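You operate a simulated robot arm through the tools that you are given. There is no shell and no other tool. Be economical: measure what you need, move in short steps, check, and stop when the job is done.

Carry out the task below with a simulated two-armed robot. There is one attempt and no reset: what you move stays moved.

## Task
Set the tall can's dip tube to mark 2 in the steel drip tray.
Fine: lock the tube and shut the drain; the empty can lifts and tips, so hold it with the other hand for tube and lock lever. Set down upright: tall can.
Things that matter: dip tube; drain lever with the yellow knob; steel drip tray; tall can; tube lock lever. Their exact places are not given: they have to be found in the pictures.

Only the result counts: the job must be done as asked and must still hold three seconds after the hand-in. Knocking over, shifting, dropping, spilling or breaking anything else fails it.

## Robot
Two 7-joint arms with two-finger parallel grippers on one trunk, on a base that drives. Base frame: it is fixed to the floor where the robot stands at the start and does not move with it; the origin is under the middle of the robot, x ahead of it, y to its left, z up. Lengths are in cm, angles in rad, forces in N, time in s.
The left shoulder is at the start at [6, 14.3, 92.6], the right one opposite. With the tool pointing down near the work surface each hand reaches from about 32 to 74 cm from the robot's upright axis, wherever it stands, measured 20 degrees to its own side. Places, roughly: dip tube [50, 0, 110]; drain lever with the yellow knob [40, -60, 90]; steel drip tray [50, -30, 80]; tube lock lever [40, 0, 110]. Payload 1.57 kg a hand.
The TCP of each hand is the grasp point between the finger pads, 3 cm short of the fingertips. In the tool frame z runs along the fingers and y along their closing line. Largest opening 11 cm; finger width 2.4, thickness 1.2; the body of the gripper, 4.8 by 11.2 cm, starts 7.8 cm behind the TCP.
Orientation is told as [roll, pitch, yaw] about the base's x, y, z axes, in that order, counted from this pose: with the fingers straight down and closing along the base's y, the tool's x points along the base's -x, its y along +y and its z along -z.

## Interface
- The arms move only by the tool send_rows. It takes "left_targets", "right_targets" or both (then of equal length, played together; a hand with none holds still); each is a list of rows, each an object (a shift or turn left out is 0, a gripper value left out holds the last) with "claw": the finger opening in cm, from 0 to 11; "linear": the shift along the tool's x, y, z in cm, a list of three; "turn": the turn, a rotation vector about the tool's x, y, z in rad, a list of three. In form: [{"claw": claw, "linear": [tx, ty, tz], "turn": [ax, ay, az]}, ...]. A call has 1 to 20 rows; each row is the pose to reach, as a shift and turn from the pose commanded when the call began, along the tool's axes at that moment. A row lasts 0.2 s, in which the tool goes at most 5 cm and 0.15 rad; a call with a longer step from one row to the next is refused whole, and so is a gripper value outside its range. A pose out of reach is approached as far as the arm can. The call stops where the force on the tool passes 60 N (or 10 N more than at its start, if that is more) or the arm is blocked; 0.2 s more then pass. Each finger travels about 4.5 cm/s and halts on what it meets, pressing with about 31 N; the grip force reading is that of the motor and also rises with nothing between the fingers. The clock runs only during rows and for 0.2 s after the last one: add rows that repeat a pose to give the fingers time. The reply holds the time, the measured pose of the TCP, the force on the tool along the base axes, the opening and the grip force, in the units named above and with some noise, with the torque about the TCP (base axes, N m) and any sound that the robot's microphone picked up.
- Cameras (640 x 400 px; columns grow to the right, rows downward): "scene" is now at [4.41, -1.8, 154.24]; the picture's right is [-0.20, -0.98, 0.00], its down [-0.79, 0.16, -0.60] and it looks along [0.59, -0.12, -0.80] (base axes); focal length 248 px, centre (320, 200). "left" rides on the left gripper at [7, -1.6, -14.1] in its tool frame; the picture's right is [0.23, 0.97, 0.00], its down [-0.85, 0.20, -0.48] and it looks along [-0.47, 0.11, 0.88] (tool axes); focal length 222 px, centre (320, 200). "right" rides on the right gripper at [7, 1.6, -14.1] in its tool frame; the picture's right is [-0.23, 0.97, 0.00], its down [-0.86, -0.20, -0.48] and it looks along [-0.47, -0.11, 0.88] (tool axes); focal length 222 px, centre (320, 200).
- camera(camera): a new picture of that camera. It takes no simulated time.
- lift_body(by): slides the trunk up (or, below 0, down) by that many cm; the arms and the scene camera ride with it, the base frame stays. It gives what a move gives, with no picture.
- steer(legs): drives the robot by 1 to 6 legs, each [ahead, left, turn to the left] in cm, cm and rad, along the robot's own axes; the way and the turn of a leg run together, so that a leg with both is an arc; at most 150 cm and 3.142 rad a leg. The arms and the cameras ride along, it lands a little off, and it stops where it bumps. It gives what a move gives.
- head_to(pan, tilt): turns the head with the scene camera to pan (to the left, within 1.501 rad either way) and tilt (down, from -0.506 to 1.204), counted from straight ahead of the robot. It gives what a move gives.
- locate(camera, pixels): for up to 12 pixels [column, row] of the newest picture of that camera ("zoom" is the newest enlarged one), the place [x, y, z] in the base frame of the surface seen there, good to about 0.2 cm, but the place of the scene camera against the robot may be out by one fixed shift of up to 1.8 cm in any direction. It takes no simulated time.
- zoom(camera, box): a new picture of the part [left, top, right, bottom] of that camera's present view, enlarged. It takes no simulated time.
- hand_in(): hands the job in; it is judged then, once.

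Work in short steps. Measure before you move; look again where a grasp or a placing could have gone wrong, and mend it. You have 80 turns and 58 pictures in all, those below and enlarged ones among them. Open the grippers and draw the arms clear of the work before you hand the job in, unless the task says otherwise; then end with one line.

The tools are called after "Emit:" as name(argument=value, ...) on one line, values as JSON. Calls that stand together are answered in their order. send_rows: Moves the arms, as the interface text tells. Its arguments: {"type":"object","properties":{"left_targets":{"type":"array"},"right_targets":{"type":"array"}},"required":[]} The other tools are called the same way: lift_body (by) slides the trunk up or down; steer (legs) drives the base; head_to (pan, tilt) turns the head that bears the scene camera; camera (camera) takes a picture; locate (camera, pixels) gives the place of the surface under pixels of a picture; zoom (camera, box) takes an enlarged picture of a part of a camera's view; hand_in () hands the job in.

At the start:

```text
time: 0.0
left_eef_pos: [31.82, -0.87, 100.03]
left_tcp_rot: [-0.001, -0.001, -0.002]
left_force: [0.8, 0.0, 0.2]
left_torque: [0.0, 0.03, 0.0]
left_width: 11.0
left_finger_force: 0.0
right_eef_pos: [40.9, -41.41, 99.98]
right_tcp_rot: [0.002, -0.001, -0.001]
right_force: [0.1, 0.2, 0.6]
right_torque: [0.03, 0.01, 0.04]
right_width: 11.01
right_finger_force: 0.1
trunk travel left (down, up): [-52.5, 6.5]
robot x, y, heading: [0.26, 0.06, 0.001]
head pan, tilt: [-0.201, 0.929]
```

scene: 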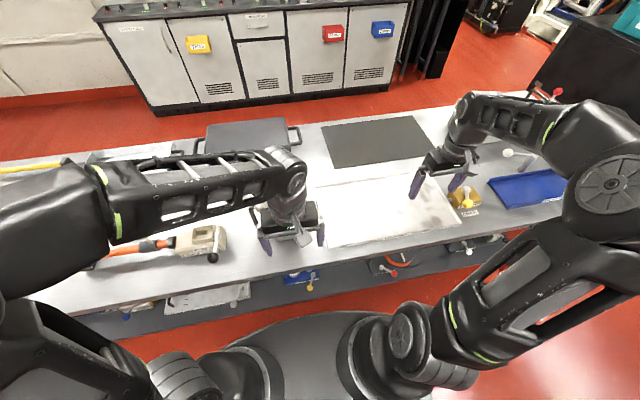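
right: 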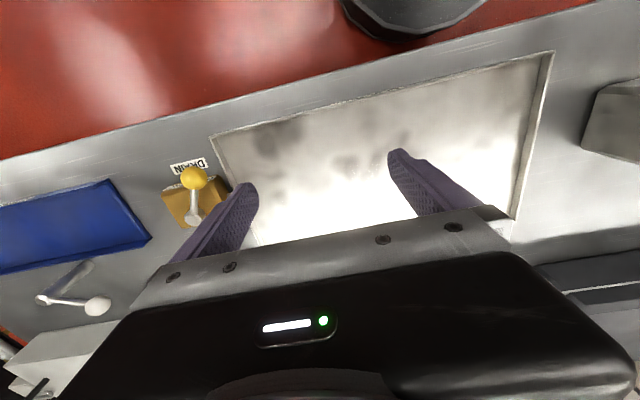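
left: 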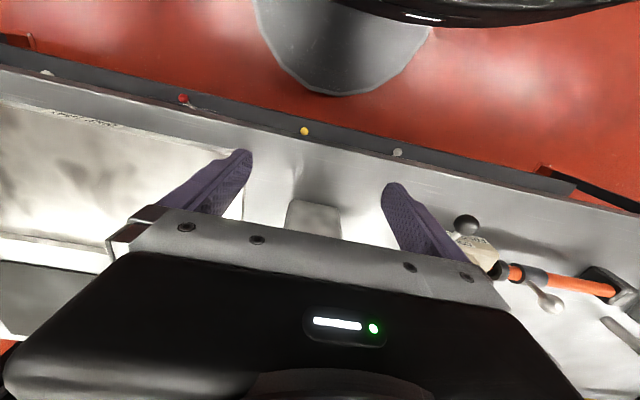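

The arms hide much of the bench; something beige with an orange tube lies around scene (200,240). I zoom in there and on the tray/drain region.

Emit:
zoom(camera="scene", box=[40, 110, 360, 310])

Emit:
zoom(camera="scene", box=[320, 70, 640, 270])

```text
2.00 times, centred on (200, 210) of scene
```

zoom: 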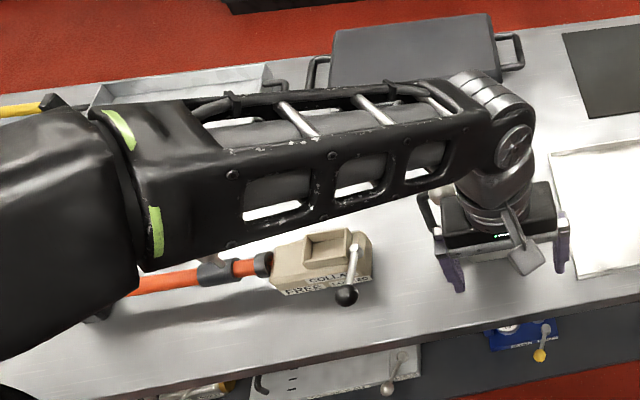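

```text
2.00 times, centred on (480, 170) of scene
```

zoom: 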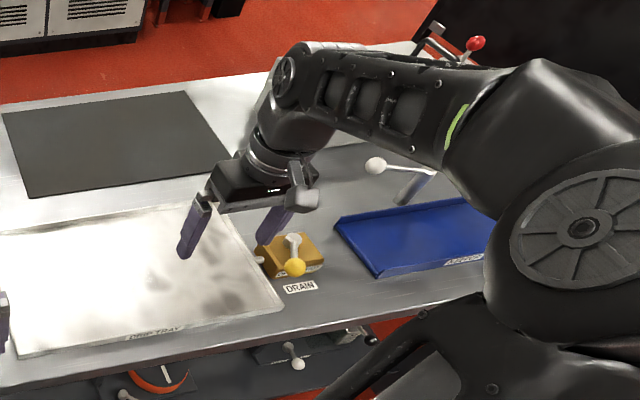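

I locate the beige collar block, its lever, the orange tube, the dark box, the drain knob and tray corners.

Emit:
locate(camera="scene", pixels=[[213, 257], [218, 237], [195, 245], [160, 245], [110, 253], [210, 135], [280, 125], [467, 203], [467, 189], [428, 195], [385, 238], [100, 290]])

Emit:
head_to(pan=0.4, tilt=0.9)

Emit:
camera(camera="scene")

```text
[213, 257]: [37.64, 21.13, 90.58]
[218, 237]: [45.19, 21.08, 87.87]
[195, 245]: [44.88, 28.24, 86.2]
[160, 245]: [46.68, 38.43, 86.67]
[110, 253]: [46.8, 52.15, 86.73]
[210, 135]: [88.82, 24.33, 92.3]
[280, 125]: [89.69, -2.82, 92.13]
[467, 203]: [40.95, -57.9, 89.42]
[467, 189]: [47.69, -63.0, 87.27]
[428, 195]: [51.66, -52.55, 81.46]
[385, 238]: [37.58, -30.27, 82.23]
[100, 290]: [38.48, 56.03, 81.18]
```

```text
time: 1.0
left_eef_pos: [31.89, -0.76, 99.94]
left_tcp_rot: [0.0, 0.0, 0.0]
left_force: [0.2, 0.0, 0.5]
left_torque: [0.02, 0.0, 0.0]
left_width: 10.99
left_finger_force: 0.1
right_eef_pos: [41.03, -41.4, 99.9]
right_tcp_rot: [0.0, 0.0, -0.001]
right_force: [-0.2, -1.2, 0.4]
right_torque: [0.02, 0.02, 0.01]
right_width: 10.96
right_finger_force: 0.1
trunk travel left (down, up): [-52.5, 6.5]
robot x, y, heading: [-0.02, 0.06, 0.0]
head pan, tilt: [0.4, 0.901]
```

```text
52 pictures are left
```

scene: 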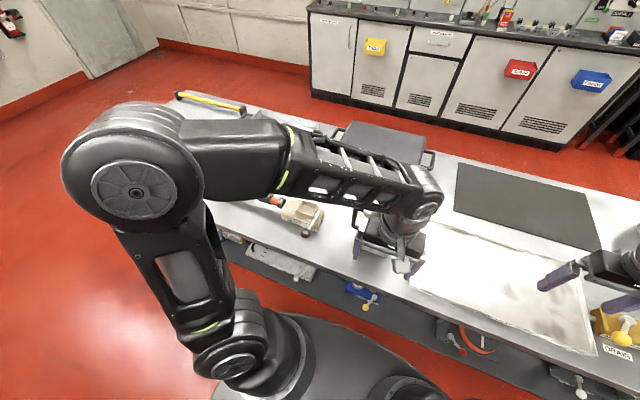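

The tall can isn't visible yet. I locate the grey thing under the left hand and the grey thing at the right of the right-hand picture.

Emit:
locate(camera="left", pixels=[[313, 215], [467, 225], [470, 245], [550, 300], [560, 285], [20, 300], [60, 170], [303, 130], [605, 290]])

Emit:
locate(camera="right", pixels=[[615, 120], [600, 270], [550, 60], [215, 135], [515, 215], [193, 178], [193, 218], [95, 305], [60, 360]])

```text
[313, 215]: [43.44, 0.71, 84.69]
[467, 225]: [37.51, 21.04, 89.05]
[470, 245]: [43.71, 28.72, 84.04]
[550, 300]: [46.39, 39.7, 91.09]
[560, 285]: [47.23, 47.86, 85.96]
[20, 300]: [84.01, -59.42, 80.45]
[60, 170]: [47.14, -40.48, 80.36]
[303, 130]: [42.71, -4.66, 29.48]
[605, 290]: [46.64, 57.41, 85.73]
```

```text
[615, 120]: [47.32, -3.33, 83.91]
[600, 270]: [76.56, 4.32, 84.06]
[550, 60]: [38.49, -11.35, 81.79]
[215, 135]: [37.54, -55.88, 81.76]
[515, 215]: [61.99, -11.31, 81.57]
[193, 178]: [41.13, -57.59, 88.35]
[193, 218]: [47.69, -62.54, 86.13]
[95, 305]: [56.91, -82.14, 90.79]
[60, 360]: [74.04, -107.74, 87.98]
```

A low grey block sits at about (45,0,84) beneath the left hand. I raise the left arm and swing it left so I can see the middle of the bench.

Emit:
send_rows(left_targets=[{"linear": [0, 0, -4.5]}, {"linear": [0, 0, -9]}, {"linear": [0, 0, -13.5]}, {"linear": [0, 0, -18]}, {"linear": [0, 4, -20]}, {"linear": [0, 8, -20]}, {"linear": [0, 12, -20]}, {"linear": [0, 16, -20]}, {"linear": [0, 20, -20]}, {"linear": [0, 24, -20]}])

Emit:
head_to(pan=0.0, tilt=0.75)

Emit:
camera(camera="scene")

Emit:
camera(camera="left")

```text
time: 3.2
left_eef_pos: [29.39, 18.59, 110.97]
left_tcp_rot: [0.006, -0.025, -0.059]
left_force: [0.5, 7.6, -2.2]
left_torque: [-0.86, 0.13, 0.04]
left_width: 10.98
left_finger_force: 0.0
left hand out of reach, approached as far as the arm can: row 3, 4, 5, 6, 7, 8, 9, 10
right_eef_pos: [40.48, -41.48, 100.38]
right_tcp_rot: [0.0, -0.008, 0.0]
right_force: [-1.5, 0.3, 1.0]
right_torque: [0.04, -0.21, 0.0]
right_width: 10.99
right_finger_force: 0.0
trunk travel left (down, up): [-52.5, 6.5]
robot x, y, heading: [-0.08, -0.22, -0.002]
head pan, tilt: [0.4, 0.901]
```

```text
time: 4.1
left_eef_pos: [30.02, 18.4, 110.71]
left_tcp_rot: [0.005, -0.021, -0.067]
left_force: [-0.1, -0.6, -0.9]
left_torque: [-0.01, 0.0, 0.0]
left_width: 11.02
left_finger_force: 0.1
right_eef_pos: [40.88, -41.37, 99.96]
right_tcp_rot: [0.0, 0.0, -0.001]
right_force: [-0.7, 1.1, 0.5]
right_torque: [0.0, -0.03, -0.01]
right_width: 10.99
right_finger_force: 0.1
trunk travel left (down, up): [-52.5, 6.5]
robot x, y, heading: [-0.2, -0.13, 0.0]
head pan, tilt: [0.0, 0.75]
```

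```text
51 pictures are left
```

scene: 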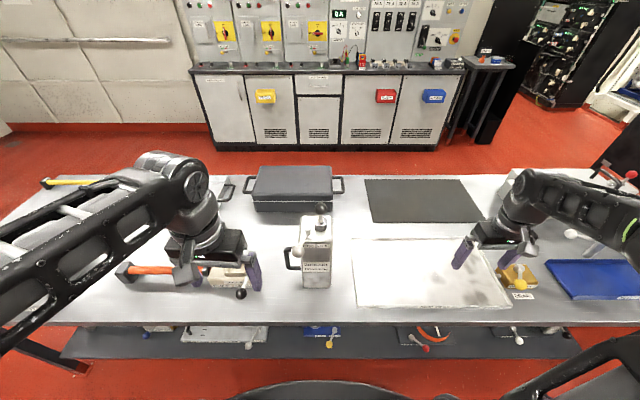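

```text
50 pictures are left
```

left: 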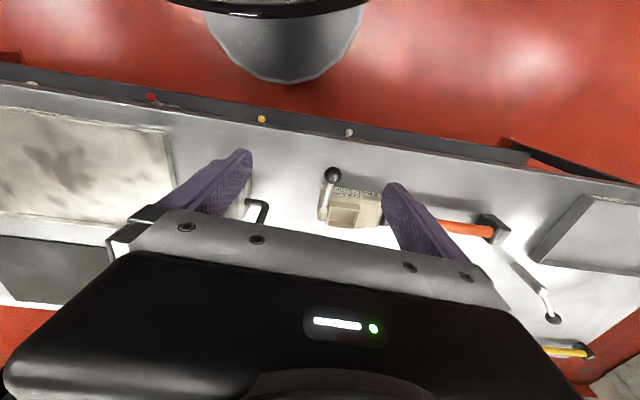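

The tall can stands at scene (315,255) with a dip tube on top. I zoom in on it.

Emit:
zoom(camera="scene", box=[265, 190, 361, 300])

Emit:
zoom(camera="scene", box=[340, 225, 580, 325])

```text
3.64 times, centred on (313, 245) of scene
```

zoom: 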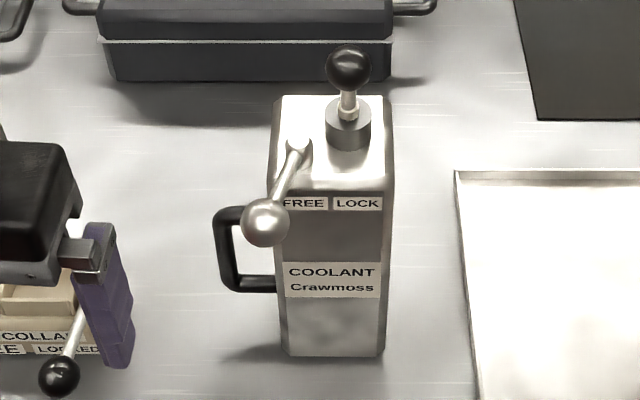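

```text
2.67 times, centred on (460, 275) of scene
```

zoom: 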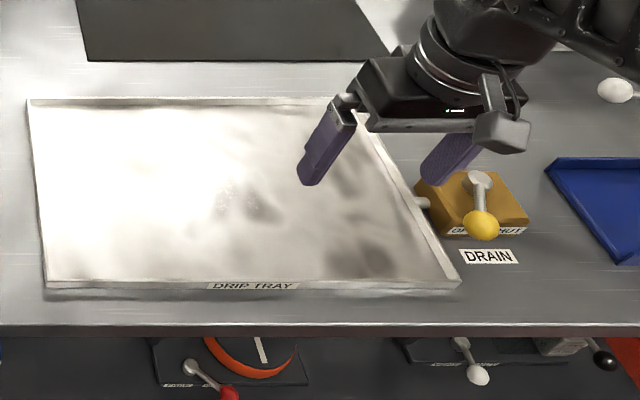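

Can has a FREE/LOCK lever (silver ball) presently toward FREE and a tube with black knob. I locate key points on the can and on the drain.

Emit:
locate(camera="scene", pixels=[[317, 207], [317, 215], [317, 223], [317, 229], [310, 213], [305, 251], [310, 230], [321, 204]])

Emit:
zoom(camera="scene", box=[295, 195, 335, 245])

Emit:
zoom(camera="scene", box=[490, 255, 540, 305])

```text
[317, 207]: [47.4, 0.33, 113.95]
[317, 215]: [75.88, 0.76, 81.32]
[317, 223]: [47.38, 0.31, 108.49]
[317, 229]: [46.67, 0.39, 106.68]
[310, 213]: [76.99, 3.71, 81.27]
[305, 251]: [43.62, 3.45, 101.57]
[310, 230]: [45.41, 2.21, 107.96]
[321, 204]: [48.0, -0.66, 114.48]
```

```text
8.00 times, centred on (315, 220) of scene
```

zoom: 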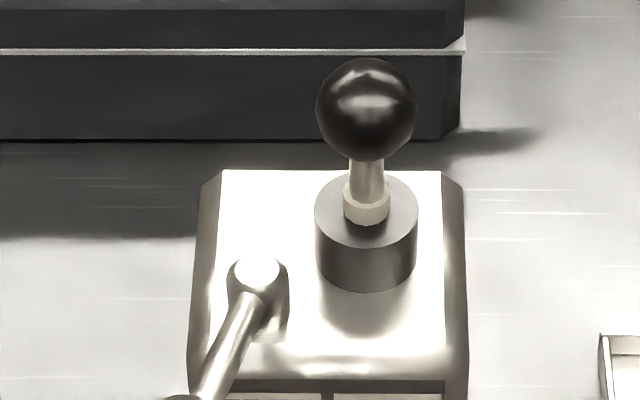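

```text
8.00 times, centred on (515, 280) of scene
```

zoom: 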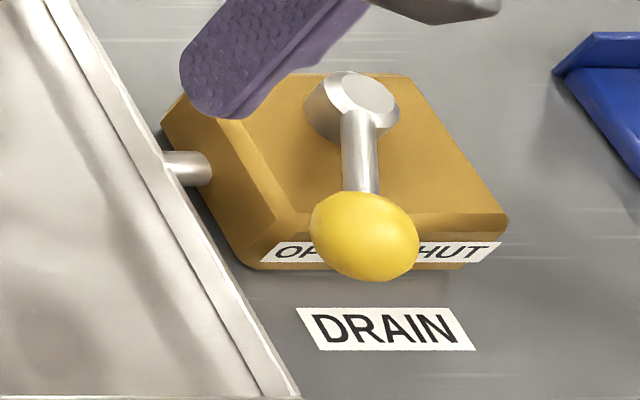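

Correcting my zoom-to-scene pixel conversion (the zoom shows a wider field), I re-locate can parts and drain parts.

Emit:
locate(camera="scene", pixels=[[320.6, 208.7], [320.6, 219], [320.5, 223], [320.6, 227], [297.8, 251], [307, 226.5], [303, 242], [331, 243], [303, 217], [329, 217], [288, 258], [305, 287]])

Emit:
locate(camera="scene", pixels=[[520.4, 284], [520.5, 266], [510, 269], [528, 276], [534, 286], [509, 286.5], [524, 296], [580, 298], [552, 264], [330, 287], [357, 305], [517, 306]])

```text
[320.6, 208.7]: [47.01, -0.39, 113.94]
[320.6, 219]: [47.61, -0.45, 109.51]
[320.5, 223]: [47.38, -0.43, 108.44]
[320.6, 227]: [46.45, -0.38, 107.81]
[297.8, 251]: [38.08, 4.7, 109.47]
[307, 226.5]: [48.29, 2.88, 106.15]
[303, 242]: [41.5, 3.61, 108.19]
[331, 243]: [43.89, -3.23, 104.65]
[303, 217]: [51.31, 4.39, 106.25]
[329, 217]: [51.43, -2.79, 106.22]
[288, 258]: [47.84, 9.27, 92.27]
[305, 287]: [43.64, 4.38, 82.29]
```

```text
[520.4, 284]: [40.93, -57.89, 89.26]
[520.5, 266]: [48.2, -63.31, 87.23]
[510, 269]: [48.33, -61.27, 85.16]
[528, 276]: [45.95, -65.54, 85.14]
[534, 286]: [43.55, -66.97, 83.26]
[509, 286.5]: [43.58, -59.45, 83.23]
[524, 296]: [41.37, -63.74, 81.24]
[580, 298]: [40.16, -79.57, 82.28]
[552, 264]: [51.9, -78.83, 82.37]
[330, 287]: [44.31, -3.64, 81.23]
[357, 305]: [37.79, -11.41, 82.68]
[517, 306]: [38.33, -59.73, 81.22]
```

Can spans about x 43.5–52, y −3.5–4.5, top z≈105, handle on +y side; lever ball ≈(38.5,4.8,107.7). Drain knob ≈(41.3,−57.8,88), pivot (48,−62.8). I drive 15 cm right so that everything is within reach.

Emit:
steer(legs=[[0, -15, 0]])

Emit:
camera(camera="right")

```text
time: 5.4
left_eef_pos: [30.01, 4.95, 110.18]
left_tcp_rot: [0.005, 0.0, 0.0]
left_force: [-0.4, -0.6, 0.3]
left_torque: [0.05, -0.03, 0.01]
left_width: 10.97
left_finger_force: 0.0
right_eef_pos: [41.06, -56.46, 99.97]
right_tcp_rot: [0.002, 0.0, -0.001]
right_force: [0.0, -0.9, 0.7]
right_torque: [0.01, 0.05, 0.03]
right_width: 10.98
right_finger_force: 0.1
trunk travel left (down, up): [-52.5, 6.5]
robot x, y, heading: [-0.14, -15.25, -0.004]
head pan, tilt: [0.0, 0.75]
```

```text
45 pictures are left
```

right: 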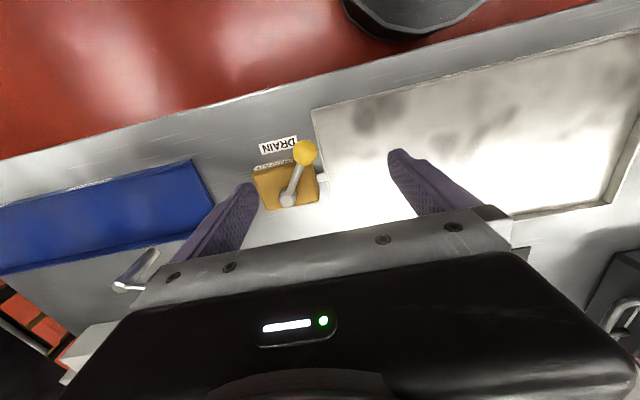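

The knob is at right-image (305,153), pivot (288,199). I locate them exactly.

Emit:
locate(camera="right", pixels=[[305, 153], [288, 199], [265, 168], [314, 178], [296, 178], [200, 190], [308, 161]])

```text
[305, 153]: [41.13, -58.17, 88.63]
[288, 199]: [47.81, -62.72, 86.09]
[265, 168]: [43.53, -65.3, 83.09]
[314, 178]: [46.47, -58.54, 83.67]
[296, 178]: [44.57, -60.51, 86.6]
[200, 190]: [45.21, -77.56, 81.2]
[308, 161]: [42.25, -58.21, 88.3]
```

I cage the knob between the fingers (opening 5) and descend to z≈89.

Emit:
send_rows(right_targets=[{"claw": 5, "linear": [-0.3, -1.75, 0]}, {"linear": [-0.3, -1.75, 0]}, {"linear": [-0.3, -1.75, 0]}, {"linear": [-0.3, -1.75, 0]}, {"linear": [-0.3, -1.75, 0]}, {"linear": [-0.3, -1.75, 4]}, {"linear": [-0.3, -1.75, 8]}, {"linear": [-0.3, -1.75, 11]}, {"linear": [-0.3, -1.75, 11]}])

Emit:
camera(camera="right")

```text
time: 7.4
left_eef_pos: [30.03, 5.04, 110.25]
left_tcp_rot: [0.003, -0.001, -0.001]
left_force: [0.1, -0.4, 0.3]
left_torque: [0.0, -0.04, 0.0]
left_width: 11.0
left_finger_force: 0.1
right_eef_pos: [41.24, -58.16, 88.85]
right_tcp_rot: [0.0, 0.001, 0.0]
right_force: [0.5, 0.1, 0.3]
right_torque: [-0.02, 0.0, 0.02]
right_width: 5.01
right_finger_force: 0.0
trunk travel left (down, up): [-52.5, 6.5]
robot x, y, heading: [-0.17, -14.9, -0.001]
head pan, tilt: [0.0, 0.75]
```

```text
44 pictures are left
```

right: 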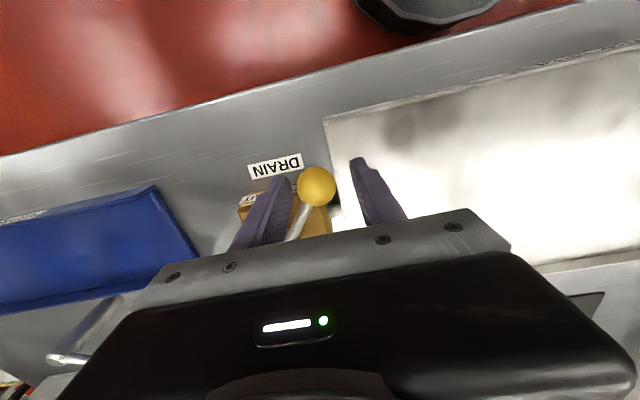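

Knob is caged (317,187). Sweep toward SHUT (−y) on the arc.

Emit:
send_rows(right_targets=[{"linear": [0.5, -1.5, 0]}, {"linear": [0.8, -3, 0]}, {"linear": [1.0, -4.5, 0]}, {"linear": [0.9, -6, 0]}, {"linear": [0.6, -7.5, 0]}, {"linear": [0.2, -9, 0]}, {"linear": [0, -9.6, 0]}, {"linear": [0, -9.6, 0]}])

Emit:
camera(camera="right")

```text
time: 9.2
left_eef_pos: [30.03, 4.95, 110.16]
left_tcp_rot: [0.004, 0.0, 0.0]
left_force: [-0.9, 0.5, -0.4]
left_torque: [0.01, -0.02, -0.04]
left_width: 11.02
left_finger_force: 0.1
right_eef_pos: [41.3, -67.59, 88.87]
right_tcp_rot: [-0.001, 0.0, -0.001]
right_force: [-0.4, 1.5, 0.5]
right_torque: [0.01, 0.0, 0.01]
right_width: 5.12
right_finger_force: 0.6
trunk travel left (down, up): [-52.5, 6.5]
robot x, y, heading: [0.01, -14.75, 0.001]
head pan, tilt: [0.0, 0.75]
```

```text
43 pictures are left
```

right: 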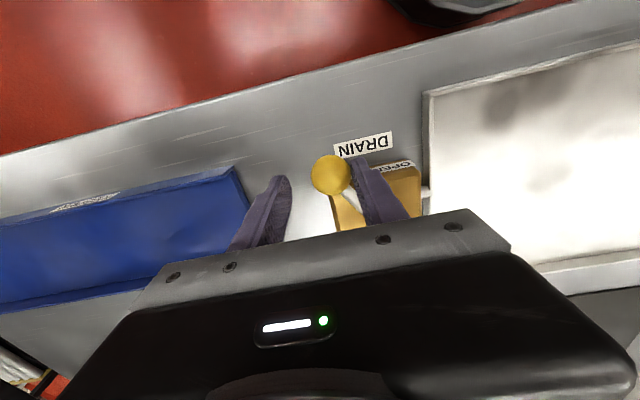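

The lever now points to the SHUT side. I push slightly more to find the stop.

Emit:
send_rows(right_targets=[{"linear": [-0.2, -0.5, 0]}, {"linear": [-0.4, -1.0, 0]}, {"linear": [-0.6, -1.4, 0]}, {"linear": [-0.6, -1.4, 0]}])

Emit:
camera(camera="right")

Emit:
locate(camera="right", pixels=[[330, 173], [345, 195]])

```text
time: 10.2
left_eef_pos: [29.86, 4.94, 110.22]
left_tcp_rot: [0.004, -0.002, 0.0]
left_force: [0.2, 1.0, 0.1]
left_torque: [0.04, 0.02, 0.01]
left_width: 10.98
left_finger_force: 0.1
right_eef_pos: [41.65, -68.93, 88.96]
right_tcp_rot: [0.003, 0.004, -0.001]
right_force: [-12.8, 10.9, -4.2]
right_torque: [0.18, 0.3, 0.5]
right_width: 5.99
right_finger_force: 5.3
trunk travel left (down, up): [-52.5, 6.5]
robot x, y, heading: [0.01, -14.82, -0.003]
head pan, tilt: [0.0, 0.75]
```

```text
42 pictures are left
```

right: 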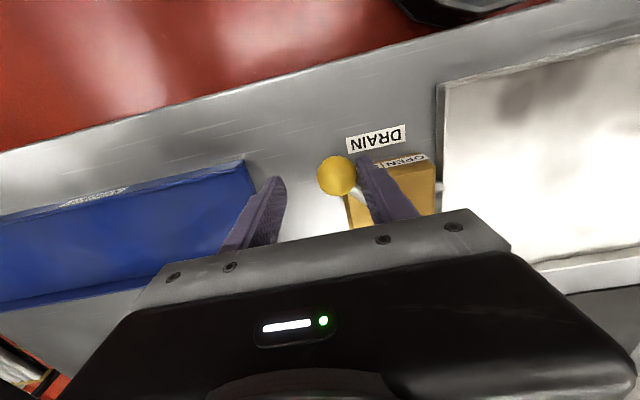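

```text
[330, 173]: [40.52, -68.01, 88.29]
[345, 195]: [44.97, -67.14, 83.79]
```

The stop is reached (≈17 N). I back off a little, lift, and bring the right hand inward; trunk up 6 for later height.

Emit:
send_rows(right_targets=[{"linear": [0, 1.2, 0]}, {"linear": [0, 1.2, -4]}, {"linear": [0, 1.2, -8]}, {"linear": [0, 1.2, -12]}, {"linear": [0, 5, -15]}, {"linear": [0, 9, -18]}, {"linear": [0, 13, -21]}, {"linear": [0, 16, -24]}])

Emit:
lift_body(by=6)

Emit:
zoom(camera="scene", box=[220, 180, 540, 380])

```text
time: 12.0
left_eef_pos: [30.13, 4.88, 110.17]
left_tcp_rot: [0.005, 0.0, 0.001]
left_force: [0.3, -0.4, -0.4]
left_torque: [0.03, 0.0, -0.01]
left_width: 10.98
left_finger_force: 0.2
right_eef_pos: [41.75, -56.04, 109.95]
right_tcp_rot: [0.0, 0.001, -0.001]
right_force: [0.3, 0.2, -1.4]
right_torque: [-0.01, 0.0, 0.01]
right_width: 5.0
right_finger_force: 0.1
right hand out of reach, approached as far as the arm can: row 8
trunk travel left (down, up): [-52.5, 6.5]
robot x, y, heading: [-0.04, -14.92, -0.001]
head pan, tilt: [0.0, 0.75]
```

```text
time: 13.0
left_eef_pos: [30.02, 4.9, 116.2]
left_tcp_rot: [0.001, 0.001, 0.0]
left_force: [0.3, 1.0, 0.1]
left_torque: [0.0, -0.02, 0.02]
left_width: 10.99
left_finger_force: 0.1
right_eef_pos: [41.67, -55.99, 116.01]
right_tcp_rot: [0.001, -0.001, 0.0]
right_force: [0.1, -0.3, 0.3]
right_torque: [0.01, 0.01, -0.01]
right_width: 5.01
right_finger_force: 0.0
trunk travel left (down, up): [-58.5, 0.5]
robot x, y, heading: [-0.37, -14.8, -0.002]
head pan, tilt: [0.0, 0.75]
```

```text
2.00 times, centred on (380, 280) of scene
```

zoom: 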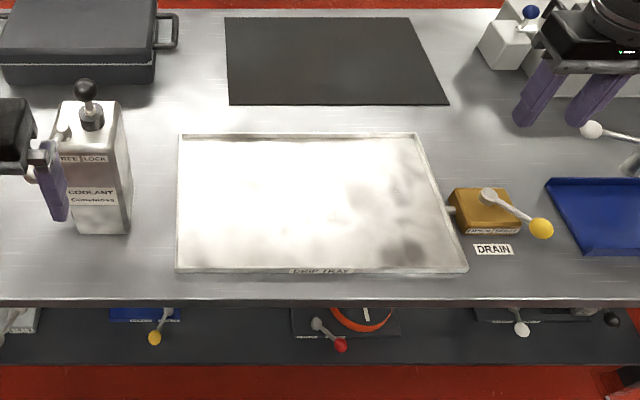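

Drain lever now points to SHUT. Now I take the left hand left (+y) and turn it to point to −y with fingers closing along x, in free space.

Emit:
send_rows(left_targets=[{"linear": [0, 4, 0]}, {"linear": [0, 8, 0]}, {"linear": [0, 12, 0]}, {"linear": [0, 16, 0], "turn": [0.08, 0.08, -0.08]}, {"linear": [0, 20, 0], "turn": [0.16, 0.16, -0.16]}, {"linear": [0, 20, 0], "turn": [0.24, 0.24, -0.24]}, {"linear": [0, 20, 0], "turn": [0.32, 0.32, -0.32]}, {"linear": [0, 20, 0], "turn": [0.4, 0.4, -0.4]}, {"linear": [0, 20, 0], "turn": [0.48, 0.48, -0.48]}])

```text
time: 15.0
left_eef_pos: [28.74, 18.77, 101.36]
left_tcp_rot: [-0.376, 0.548, 0.395]
left_force: [-0.4, 0.2, 0.1]
left_torque: [0.0, -0.02, 0.01]
left_width: 11.01
left_finger_force: 0.0
left hand out of reach, approached as far as the arm can: row 4, 5, 6, 7, 8, 9
right_eef_pos: [41.63, -56.19, 115.92]
right_tcp_rot: [0.001, 0.0, 0.0]
right_force: [-0.1, 0.0, 0.6]
right_torque: [0.01, -0.02, -0.01]
right_width: 4.99
right_finger_force: 0.1
trunk travel left (down, up): [-58.5, 0.5]
robot x, y, heading: [0.11, -14.93, 0.002]
head pan, tilt: [0.0, 0.75]
```

It is limited by reach when so folded and high. I move forward while finishing the turn.

Emit:
send_rows(left_targets=[{"linear": [-3.1, -2.3, -2.3]}, {"linear": [-6.2, -4.6, -4.6]}, {"linear": [-9.4, -7, -6.9]}, {"linear": [-9.4, -7, -6.9], "turn": [0.08, 0.08, -0.08]}, {"linear": [-9.4, -7, -6.9], "turn": [0.16, 0.16, -0.16]}, {"linear": [-9.4, -7, -6.9], "turn": [0.24, 0.24, -0.24]}, {"linear": [-9.4, -7, -6.9], "turn": [0.32, 0.32, -0.32]}, {"linear": [-9.4, -7, -6.9], "turn": [0.4, 0.4, -0.4]}, {"linear": [-9.4, -7, -6.9], "turn": [0.48, 0.48, -0.48]}, {"linear": [-9.4, -7, -6.9], "turn": [0.56, 0.56, -0.56]}, {"linear": [-9.4, -7, -6.9], "turn": [0.64, 0.64, -0.64]}, {"linear": [-9.4, -7, -6.9], "turn": [0.722, 0.722, -0.722]}, {"linear": [-9.4, -7, -6.9], "turn": [0.722, 0.722, -0.722]}])

Emit:
camera(camera="scene")

```text
time: 17.8
left_eef_pos: [39.31, 18.35, 103.25]
left_tcp_rot: [-0.673, 1.209, 1.044]
left_force: [0.2, 0.3, 0.0]
left_torque: [-0.02, -0.04, 0.0]
left_width: 10.99
left_finger_force: 0.1
left hand out of reach, approached as far as the arm can: row 1, 2, 3, 4, 5, 6, 7, 8, 9, 10, 11, 12, 13
right_eef_pos: [41.76, -55.87, 116.08]
right_tcp_rot: [-0.002, -0.002, 0.0]
right_force: [-0.1, -0.5, 0.5]
right_torque: [-0.03, -0.05, 0.01]
right_width: 5.0
right_finger_force: 0.1
trunk travel left (down, up): [-58.5, 0.5]
robot x, y, heading: [-0.17, -14.8, -0.001]
head pan, tilt: [0.0, 0.75]
```

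```text
40 pictures are left
```

scene: 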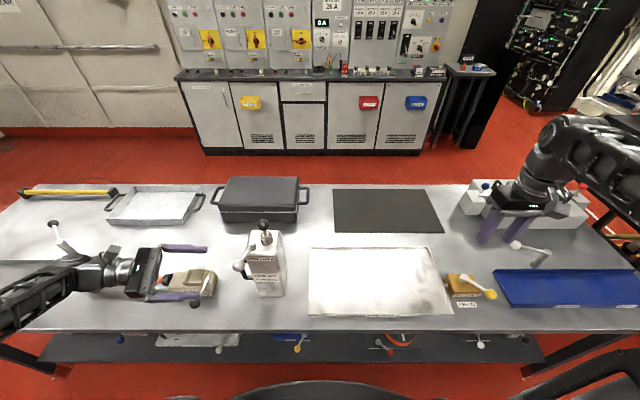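

Orientation is nearly there but the left arm is stretched out. I drive the robot 13 cm left to give it room (hand at z≈103 clears everything).

Emit:
steer(legs=[[0, 13, 0]])

```text
time: 19.1
left_eef_pos: [39.45, 31.31, 103.16]
left_tcp_rot: [-0.671, 1.207, 1.043]
left_force: [-0.5, -0.1, 0.5]
left_torque: [-0.04, 0.01, 0.02]
left_width: 11.01
left_finger_force: 0.0
right_eef_pos: [41.72, -42.74, 115.95]
right_tcp_rot: [-0.002, 0.001, 0.002]
right_force: [-0.4, 0.2, -0.3]
right_torque: [0.03, -0.01, 0.01]
right_width: 5.04
right_finger_force: 0.0
trunk travel left (down, up): [-58.5, 0.5]
robot x, y, heading: [0.09, -2.17, -0.0]
head pan, tilt: [0.0, 0.75]
```

I finish aligning the left hand and come to a pre-grasp at about (47.75, 20, 101).

Emit:
send_rows(left_targets=[{"linear": [0, -1.6, 3.2], "turn": [-0.035, 0.075, -0.051]}, {"linear": [0, -3.2, 6.4], "turn": [-0.07, 0.15, -0.102]}, {"linear": [0, -4.8, 9.5], "turn": [-0.105, 0.225, -0.153]}, {"linear": [0, -6.34, 12.7], "turn": [-0.142, 0.301, -0.205]}, {"linear": [0, -6.34, 12.7], "turn": [-0.142, 0.301, -0.205]}])

Emit:
camera(camera="left")

Emit:
zoom(camera="scene", box=[180, 180, 380, 305])

```text
time: 20.3
left_eef_pos: [47.83, 19.89, 101.05]
left_tcp_rot: [2.249, 1.57, -2.464]
left_force: [-0.3, -0.5, 0.5]
left_torque: [-0.01, 0.02, 0.01]
left_width: 11.01
left_finger_force: 0.1
right_eef_pos: [41.71, -42.95, 115.91]
right_tcp_rot: [0.002, -0.001, 0.0]
right_force: [-0.4, -0.1, 0.6]
right_torque: [0.01, 0.0, -0.02]
right_width: 5.01
right_finger_force: 0.1
trunk travel left (down, up): [-58.5, 0.5]
robot x, y, heading: [-0.36, -1.51, -0.001]
head pan, tilt: [0.0, 0.75]
```

```text
39 pictures are left
```

left: 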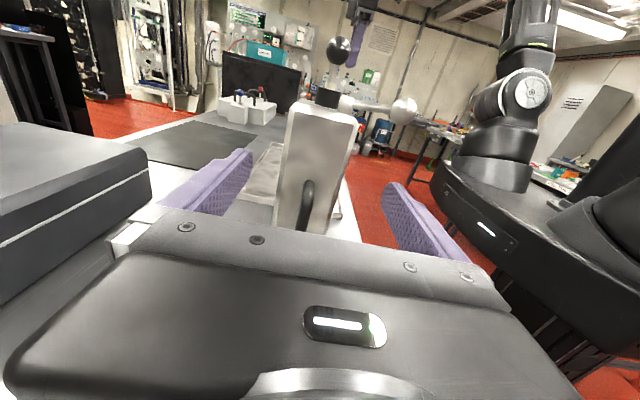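

```text
3.20 times, centred on (280, 242) of scene
```

zoom: 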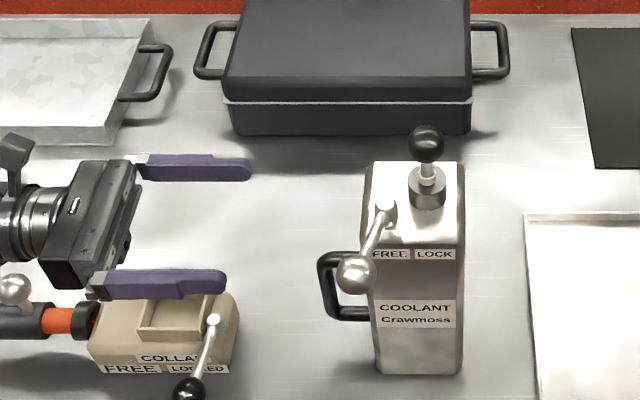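

The hand is aligned; the can with handle lies between the fingers. I locate can edges, handle, ball and knob from the left camera.

Emit:
locate(camera="left", pixels=[[287, 130], [350, 140], [318, 120], [310, 185], [303, 225], [402, 108], [338, 50], [322, 96], [335, 88], [325, 150]])

```text
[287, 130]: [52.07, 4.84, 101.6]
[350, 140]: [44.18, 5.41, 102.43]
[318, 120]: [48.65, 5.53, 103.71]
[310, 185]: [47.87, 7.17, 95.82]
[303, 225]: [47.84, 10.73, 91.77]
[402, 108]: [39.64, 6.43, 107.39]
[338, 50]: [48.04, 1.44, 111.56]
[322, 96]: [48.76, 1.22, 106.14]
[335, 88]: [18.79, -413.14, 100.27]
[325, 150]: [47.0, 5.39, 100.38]
```

Can centre x≈48.1, left face y≈5.3, handle top z≈96, so gripping at z 101 is clear. I advance to TCP y≈3.2.

Emit:
send_rows(left_targets=[{"linear": [0, -0.25, 4]}, {"linear": [0, -0.25, 8]}, {"linear": [0, -0.25, 11]}, {"linear": [0, -0.25, 14]}, {"linear": [0, -0.25, 16.7]}, {"linear": [0, -0.25, 16.7]}])

Emit:
camera(camera="left")

```text
time: 21.7
left_eef_pos: [48.17, 2.97, 101.13]
left_tcp_rot: [1.581, 1.572, -3.133]
left_force: [0.6, 0.5, 0.1]
left_torque: [0.0, 0.0, -0.01]
left_width: 10.98
left_finger_force: 0.0
right_eef_pos: [41.82, -42.95, 115.96]
right_tcp_rot: [0.001, -0.002, 0.002]
right_force: [0.1, -0.2, 0.5]
right_torque: [0.0, -0.01, -0.03]
right_width: 5.01
right_finger_force: 0.1
trunk travel left (down, up): [-58.5, 0.5]
robot x, y, heading: [-0.06, -2.02, -0.001]
head pan, tilt: [0.0, 0.75]
```

```text
37 pictures are left
```

left: 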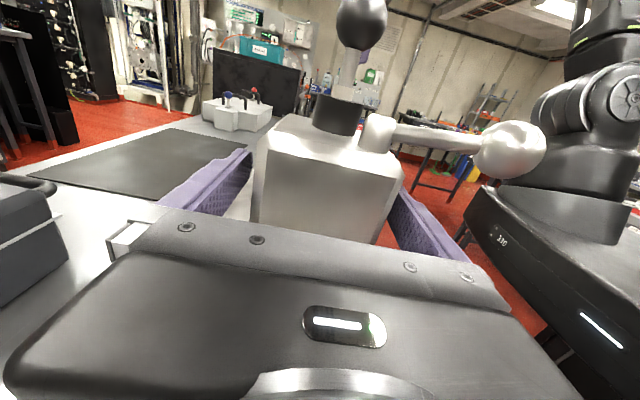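

Fingers straddle the can well. I close the left gripper on it.

Emit:
send_rows(left_targets=[{"claw": 9}, {"claw": 8}, {"claw": 7}, {"claw": 7}, {"claw": 6}, {"claw": 6}, {"claw": 6}])

Emit:
camera(camera="left")

```text
time: 23.3
left_eef_pos: [48.12, 3.11, 101.11]
left_tcp_rot: [2.199, 1.572, -2.515]
left_force: [-2.2, -1.1, 0.3]
left_torque: [-0.32, 0.07, -0.12]
left_width: 8.97
left_finger_force: 30.8
right_eef_pos: [41.73, -43.03, 116.01]
right_tcp_rot: [-0.001, -0.002, -0.001]
right_force: [-0.7, 0.5, -0.6]
right_torque: [-0.02, 0.02, 0.04]
right_width: 5.02
right_finger_force: 0.2
trunk travel left (down, up): [-58.5, 0.5]
robot x, y, heading: [-0.18, -2.21, -0.002]
head pan, tilt: [0.0, 0.75]
```

```text
36 pictures are left
```

left: 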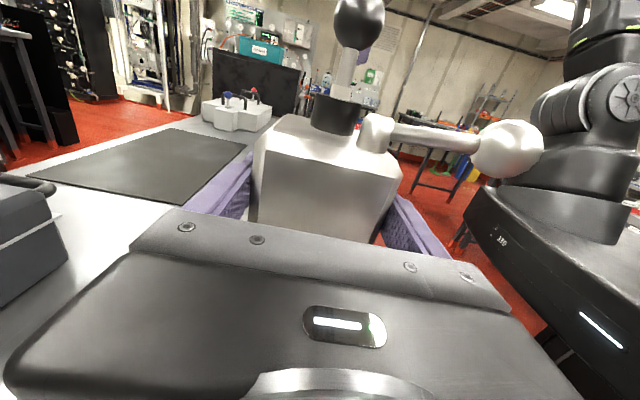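

Grip holds (8.97 cm, 31 N). I lift the can 5 cm and look.

Emit:
send_rows(left_targets=[{"linear": [1, 0, 0]}, {"linear": [2.5, 0, 0]}, {"linear": [4, 0, 0]}, {"linear": [5, 0, 0]}, {"linear": [5, 0, 0]}])

Emit:
zoom(camera="scene", box=[180, 150, 440, 310])

```text
time: 24.5
left_eef_pos: [48.07, 3.27, 106.05]
left_tcp_rot: [1.852, 1.57, -2.86]
left_force: [-0.1, 0.7, -5.5]
left_torque: [0.12, -0.04, 0.0]
left_width: 8.99
left_finger_force: 30.6
right_eef_pos: [41.78, -43.02, 115.94]
right_tcp_rot: [-0.001, -0.001, 0.0]
right_force: [0.5, -0.5, 0.0]
right_torque: [-0.02, 0.01, -0.02]
right_width: 4.98
right_finger_force: 0.1
trunk travel left (down, up): [-58.5, 0.5]
robot x, y, heading: [0.16, -1.78, 0.001]
head pan, tilt: [0.0, 0.75]
```

```text
2.46 times, centred on (310, 230) of scene
```

zoom: 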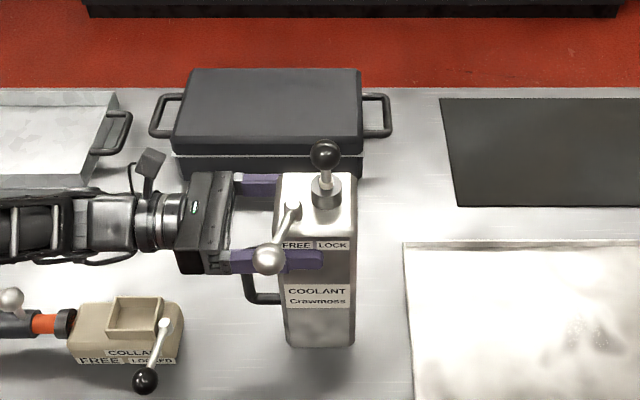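

Lifted cleanly, weight ≈5.5 N. I carry it 21 cm to the right over the tray.

Emit:
send_rows(left_targets=[{"linear": [0, 0, 2]}, {"linear": [0, 0, 4]}, {"linear": [0, 0, 6]}, {"linear": [0, 0, 8]}, {"linear": [0, 0, 10]}, {"linear": [0, 0, 12]}, {"linear": [0, 0, 14]}, {"linear": [0, 0, 16]}, {"linear": [0, 0, 18]}, {"linear": [0, 0, 20]}, {"linear": [0, 0, 21]}, {"linear": [0, 0, 21]}])

Emit:
zoom(camera="scene", box=[220, 150, 540, 350])

```text
time: 27.1
left_eef_pos: [47.94, -17.74, 106.02]
left_tcp_rot: [1.448, 1.57, 3.021]
left_force: [0.3, -0.3, -5.6]
left_torque: [0.1, -0.05, 0.01]
left_width: 9.0
left_finger_force: 30.8
right_eef_pos: [41.78, -42.96, 115.93]
right_tcp_rot: [0.0, 0.0, 0.0]
right_force: [0.9, -0.3, -0.1]
right_torque: [0.0, 0.02, 0.04]
right_width: 5.01
right_finger_force: 0.0
trunk travel left (down, up): [-58.5, 0.5]
robot x, y, heading: [0.04, -1.76, 0.003]
head pan, tilt: [0.0, 0.75]
```

```text
2.00 times, centred on (380, 250) of scene
```

zoom: 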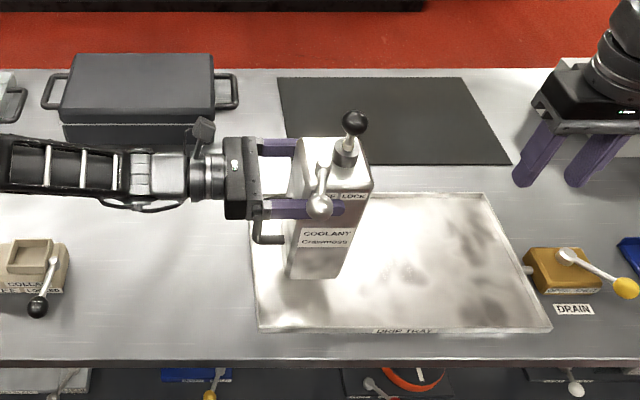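

The can hangs above the tray, inside its rim. I lower it gradually.

Emit:
send_rows(left_targets=[{"linear": [-1.5, 0, 0]}, {"linear": [-3, 0, 0]}, {"linear": [-3.7, 0, 0]}, {"linear": [-4.0, 0, 0]}, {"linear": [-4.2, 0, 0]}, {"linear": [-4.2, 0, 0]}])

```text
time: 28.5
left_eef_pos: [48.18, -17.81, 101.9]
left_tcp_rot: [1.353, 1.57, 2.922]
left_force: [0.6, 0.1, -5.0]
left_torque: [0.13, -0.1, -0.01]
left_width: 8.98
left_finger_force: 31.3
right_eef_pos: [41.79, -42.84, 116.01]
right_tcp_rot: [-0.001, -0.001, 0.0]
right_force: [-0.7, -1.2, -0.3]
right_torque: [0.01, -0.01, 0.06]
right_width: 5.01
right_finger_force: 0.1
trunk travel left (down, up): [-58.5, 0.5]
robot x, y, heading: [-0.04, -2.16, -0.006]
head pan, tilt: [0.0, 0.75]
```

Not yet touching; I go on in millimetre steps.

Emit:
send_rows(left_targets=[{"linear": [-0.15, 0, 0]}, {"linear": [-0.3, 0, 0]}, {"linear": [-0.4, 0, 0]}, {"linear": [-0.4, 0, 0]}])

```text
time: 29.5
left_eef_pos: [47.92, -17.71, 101.41]
left_tcp_rot: [1.424, 1.569, 2.992]
left_force: [0.6, -0.5, -5.3]
left_torque: [0.06, -0.07, 0.03]
left_width: 9.01
left_finger_force: 30.7
right_eef_pos: [41.71, -42.93, 115.96]
right_tcp_rot: [0.001, 0.0, 0.0]
right_force: [0.0, -0.9, 0.2]
right_torque: [-0.01, -0.02, -0.02]
right_width: 5.02
right_finger_force: 0.0
trunk travel left (down, up): [-58.5, 0.5]
robot x, y, heading: [0.03, -2.06, 0.001]
head pan, tilt: [0.0, 0.75]
```

Emit:
send_rows(left_targets=[{"linear": [-0.1, 0, 0]}, {"linear": [-0.2, 0, 0]}, {"linear": [-0.3, 0, 0]}, {"linear": [-0.3, 0, 0]}])

```text
time: 30.5
left_eef_pos: [48.06, -17.77, 101.3]
left_tcp_rot: [-2.931, 1.567, -1.364]
left_force: [0.3, 0.0, 13.9]
left_torque: [0.76, 0.15, -0.03]
left_width: 8.99
left_finger_force: 31.3
right_eef_pos: [41.61, -42.96, 115.99]
right_tcp_rot: [0.0, -0.001, 0.001]
right_force: [-0.4, -0.4, -0.7]
right_torque: [-0.01, -0.02, -0.05]
right_width: 5.01
right_finger_force: 0.1
trunk travel left (down, up): [-58.5, 0.5]
robot x, y, heading: [-0.34, -1.78, -0.0]
head pan, tilt: [0.0, 0.75]
```

The can now stands on the tray (14 N up). I look closely at the tube and its marks from the left hand camera and scene.

Emit:
zoom(camera="left", box=[280, 0, 440, 100])

Emit:
zoom(camera="scene", box=[360, 190, 424, 230])

Emit:
locate(camera="zoom", pixels=[[320, 200]])

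Emit:
locate(camera="left", pixels=[[360, 25], [347, 68], [335, 115], [375, 130], [340, 97], [510, 150], [430, 138]])

```text
4.00 times, centred on (360, 50) of left
```

zoom: 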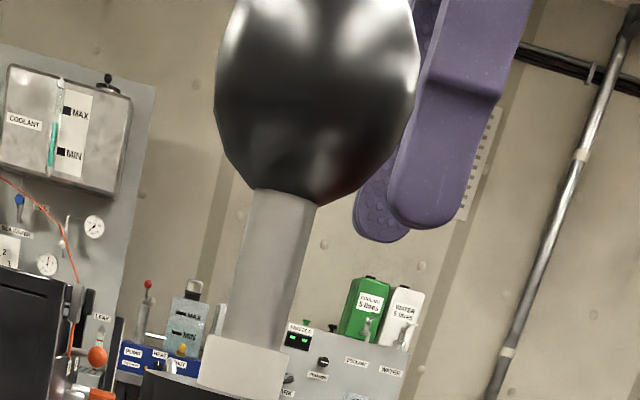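

```text
10.00 times, centred on (392, 210) of scene
```

zoom: 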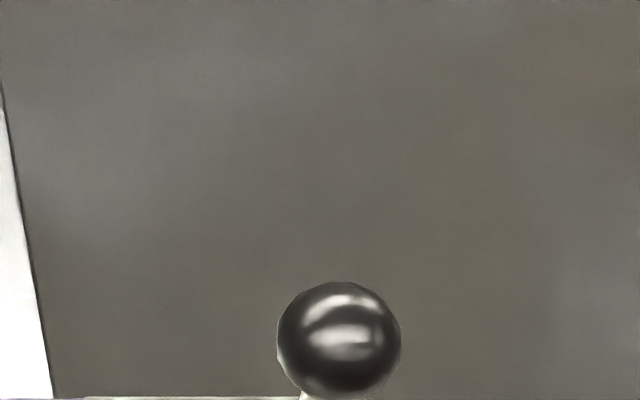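

```text
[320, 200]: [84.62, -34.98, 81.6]
```

```text
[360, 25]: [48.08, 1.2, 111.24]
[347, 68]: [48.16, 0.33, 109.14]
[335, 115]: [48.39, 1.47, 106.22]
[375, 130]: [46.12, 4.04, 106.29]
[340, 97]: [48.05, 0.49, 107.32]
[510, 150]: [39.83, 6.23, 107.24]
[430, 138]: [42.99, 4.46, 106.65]
```

Knob is now about (48.1,−21,112.3) and lever ball (39.3,−16,107.3). I turn the right hand to point +y (mirror of the left) with rows in free space at y≈−40.

Emit:
send_rows(right_targets=[{"linear": [-1, 0, 2], "claw": 6}, {"linear": [-2, 0, 4], "turn": [-0.08, 0.08, 0.08]}, {"linear": [-3, 0, 4], "turn": [-0.16, 0.16, 0.16]}, {"linear": [-3, 0, 4], "turn": [-0.24, 0.24, 0.24]}, {"linear": [-3, 0, 4], "turn": [-0.32, 0.32, 0.32]}, {"linear": [-3, 0, 4], "turn": [-0.4, 0.4, 0.4]}, {"linear": [-3, 0, 4], "turn": [-0.48, 0.48, 0.48]}, {"linear": [-3, 0, 4], "turn": [-0.56, 0.56, 0.56]}, {"linear": [-3, 0, 4], "turn": [-0.64, 0.64, 0.64]}, {"linear": [-3, 0, 4], "turn": [-0.72, 0.72, 0.72]}, {"linear": [-3, 0, 4], "turn": [-0.8, 0.8, 0.8]}, {"linear": [-3, 0, 4], "turn": [-0.88, 0.88, 0.88]}, {"linear": [-3, 0, 4], "turn": [-0.96, 0.96, 0.96]}, {"linear": [-3, 0, 4], "turn": [-1.04, 1.04, 1.04]}, {"linear": [-3, 0, 4], "turn": [-1.12, 1.12, 1.12]}, {"linear": [-3, 0, 4], "turn": [-1.2, 1.2, 1.2]}, {"linear": [-3, 0, 4], "turn": [-1.209, 1.209, 1.209]}])

Emit:
camera(camera="right")

Emit:
camera(camera="left")

```text
time: 34.1
left_eef_pos: [47.94, -17.7, 101.13]
left_tcp_rot: [1.758, 1.569, -2.953]
left_force: [-1.9, 0.5, 0.4]
left_torque: [-0.08, -0.06, -0.04]
left_width: 8.99
left_finger_force: 30.6
right_eef_pos: [46.71, -35.57, 116.79]
right_tcp_rot: [1.402, 1.421, -0.429]
right_force: [-0.4, 0.1, 0.2]
right_torque: [-0.03, 0.0, -0.01]
right_width: 6.0
right_finger_force: 0.0
right hand out of reach, approached as far as the arm can: row 3, 4, 5, 6, 7, 8, 9, 10, 11, 12, 13, 14, 15, 16, 17
trunk travel left (down, up): [-58.5, 0.5]
robot x, y, heading: [-0.12, -1.96, 0.006]
head pan, tilt: [0.0, 0.75]
```

```text
31 pictures are left
```

right: 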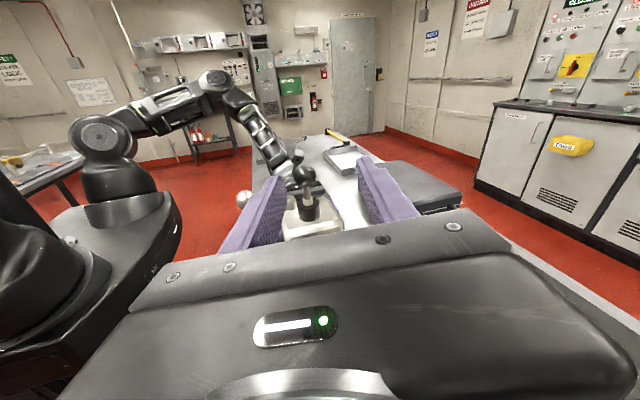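

```text
30 pictures are left
```

left: 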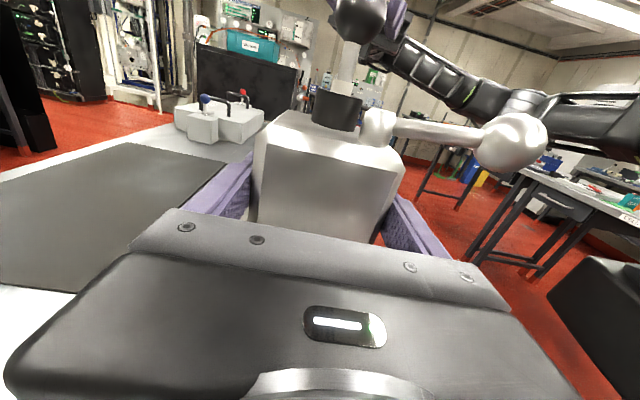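

Right hand almost points +y; knob seen at right (303,174). I locate knob, collar, and ball from both hand cameras.

Emit:
locate(camera="right", pixels=[[303, 174], [308, 197], [309, 206], [309, 212], [243, 198], [310, 228]])

Emit:
locate(camera="left", pixels=[[360, 20], [348, 65], [341, 90], [337, 110], [513, 145], [440, 133], [378, 125]])

```text
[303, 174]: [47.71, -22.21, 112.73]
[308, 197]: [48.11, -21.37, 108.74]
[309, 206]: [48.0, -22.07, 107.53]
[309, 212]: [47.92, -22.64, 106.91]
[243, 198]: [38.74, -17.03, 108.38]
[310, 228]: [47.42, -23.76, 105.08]
```

```text
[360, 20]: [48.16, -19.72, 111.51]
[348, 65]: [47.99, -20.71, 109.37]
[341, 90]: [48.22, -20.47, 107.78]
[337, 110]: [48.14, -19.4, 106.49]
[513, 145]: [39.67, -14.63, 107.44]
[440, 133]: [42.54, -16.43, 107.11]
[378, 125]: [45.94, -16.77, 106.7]
```

Knob centre ≈(48.0,−21.0,112.0). I level the right hand and put it at a pre-grasp (48,−33,112).

Emit:
send_rows(right_targets=[{"linear": [-1.5, 0, 1], "turn": [0.086, 0.015, 0.047]}, {"linear": [-3, 0, 2], "turn": [0.172, 0.03, 0.094]}, {"linear": [-4.7, -0.1, 3], "turn": [0.259, 0.045, 0.143]}, {"linear": [-4.7, -0.1, 3], "turn": [0.259, 0.045, 0.143]}, {"linear": [-4.7, -0.1, 3], "turn": [0.259, 0.045, 0.143]}])

```text
time: 35.3
left_eef_pos: [47.95, -17.82, 101.04]
left_tcp_rot: [0.197, 1.569, 1.768]
left_force: [0.1, 0.1, -3.3]
left_torque: [0.04, -0.22, 0.07]
left_width: 9.0
left_finger_force: 30.3
right_eef_pos: [48.16, -36.68, 114.98]
right_tcp_rot: [1.583, 1.48, -0.266]
right_force: [-1.4, -0.8, 0.0]
right_torque: [-0.02, -0.05, 0.03]
right_width: 5.98
right_finger_force: 0.0
right hand out of reach, approached as far as the arm can: row 1, 2, 3, 4, 5
trunk travel left (down, up): [-58.5, 0.5]
robot x, y, heading: [0.02, -2.12, -0.003]
head pan, tilt: [0.0, 0.75]
```

Still limited; coming inward should ease it. I move to y≈−31 first, then turn.

Emit:
send_rows(right_targets=[{"linear": [-1, -0.8, 2.2]}, {"linear": [-2, -1.5, 4.2]}, {"linear": [-2.64, -1.97, 5.44]}, {"linear": [-2.64, -1.97, 5.44], "turn": [0.137, 0.006, 0.045]}, {"linear": [-2.64, -1.97, 5.44], "turn": [0.274, 0.012, 0.089]}, {"linear": [-2.64, -1.97, 5.44], "turn": [0.274, 0.012, 0.089]}])

```text
time: 36.7
left_eef_pos: [48.0, -17.73, 101.1]
left_tcp_rot: [1.125, 1.569, 2.694]
left_force: [0.3, 0.2, -5.9]
left_torque: [0.07, -0.08, 0.03]
left_width: 8.97
left_finger_force: 30.8
right_eef_pos: [48.1, -30.94, 112.26]
right_tcp_rot: [1.511, 1.526, -0.202]
right_force: [-0.1, -0.5, 1.0]
right_torque: [-0.01, -0.03, -0.01]
right_width: 6.02
right_finger_force: 0.1
right hand out of reach, approached as far as the arm can: row 5, 6
trunk travel left (down, up): [-58.5, 0.5]
robot x, y, heading: [-0.17, -2.11, -0.002]
head pan, tilt: [0.0, 0.75]
```

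Left force again equals the can's weight, so the can may hover; I check the can's base against the tray.

Emit:
zoom(camera="scene", box=[310, 220, 470, 320])

Emit:
camera(camera="right")

```text
4.00 times, centred on (390, 270) of scene
```

zoom: 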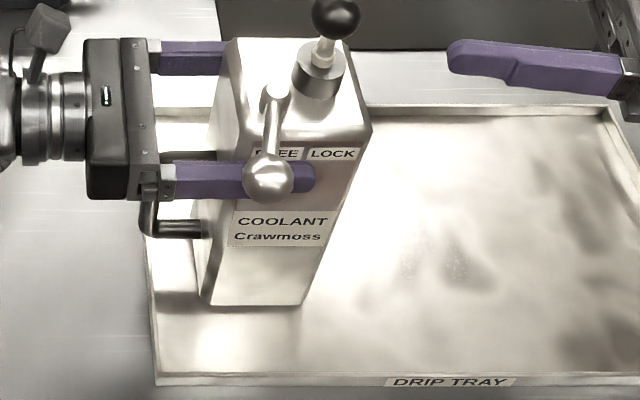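

```text
28 pictures are left
```

right: 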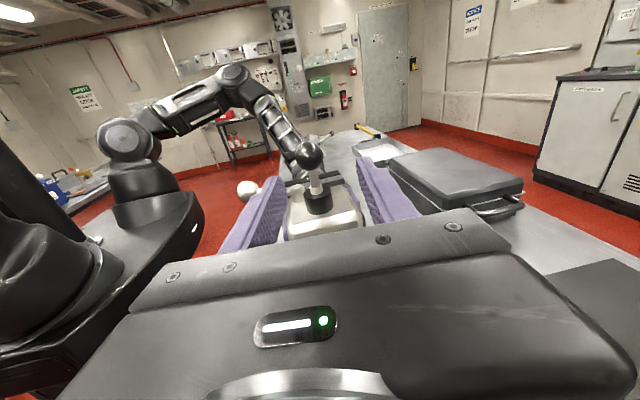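

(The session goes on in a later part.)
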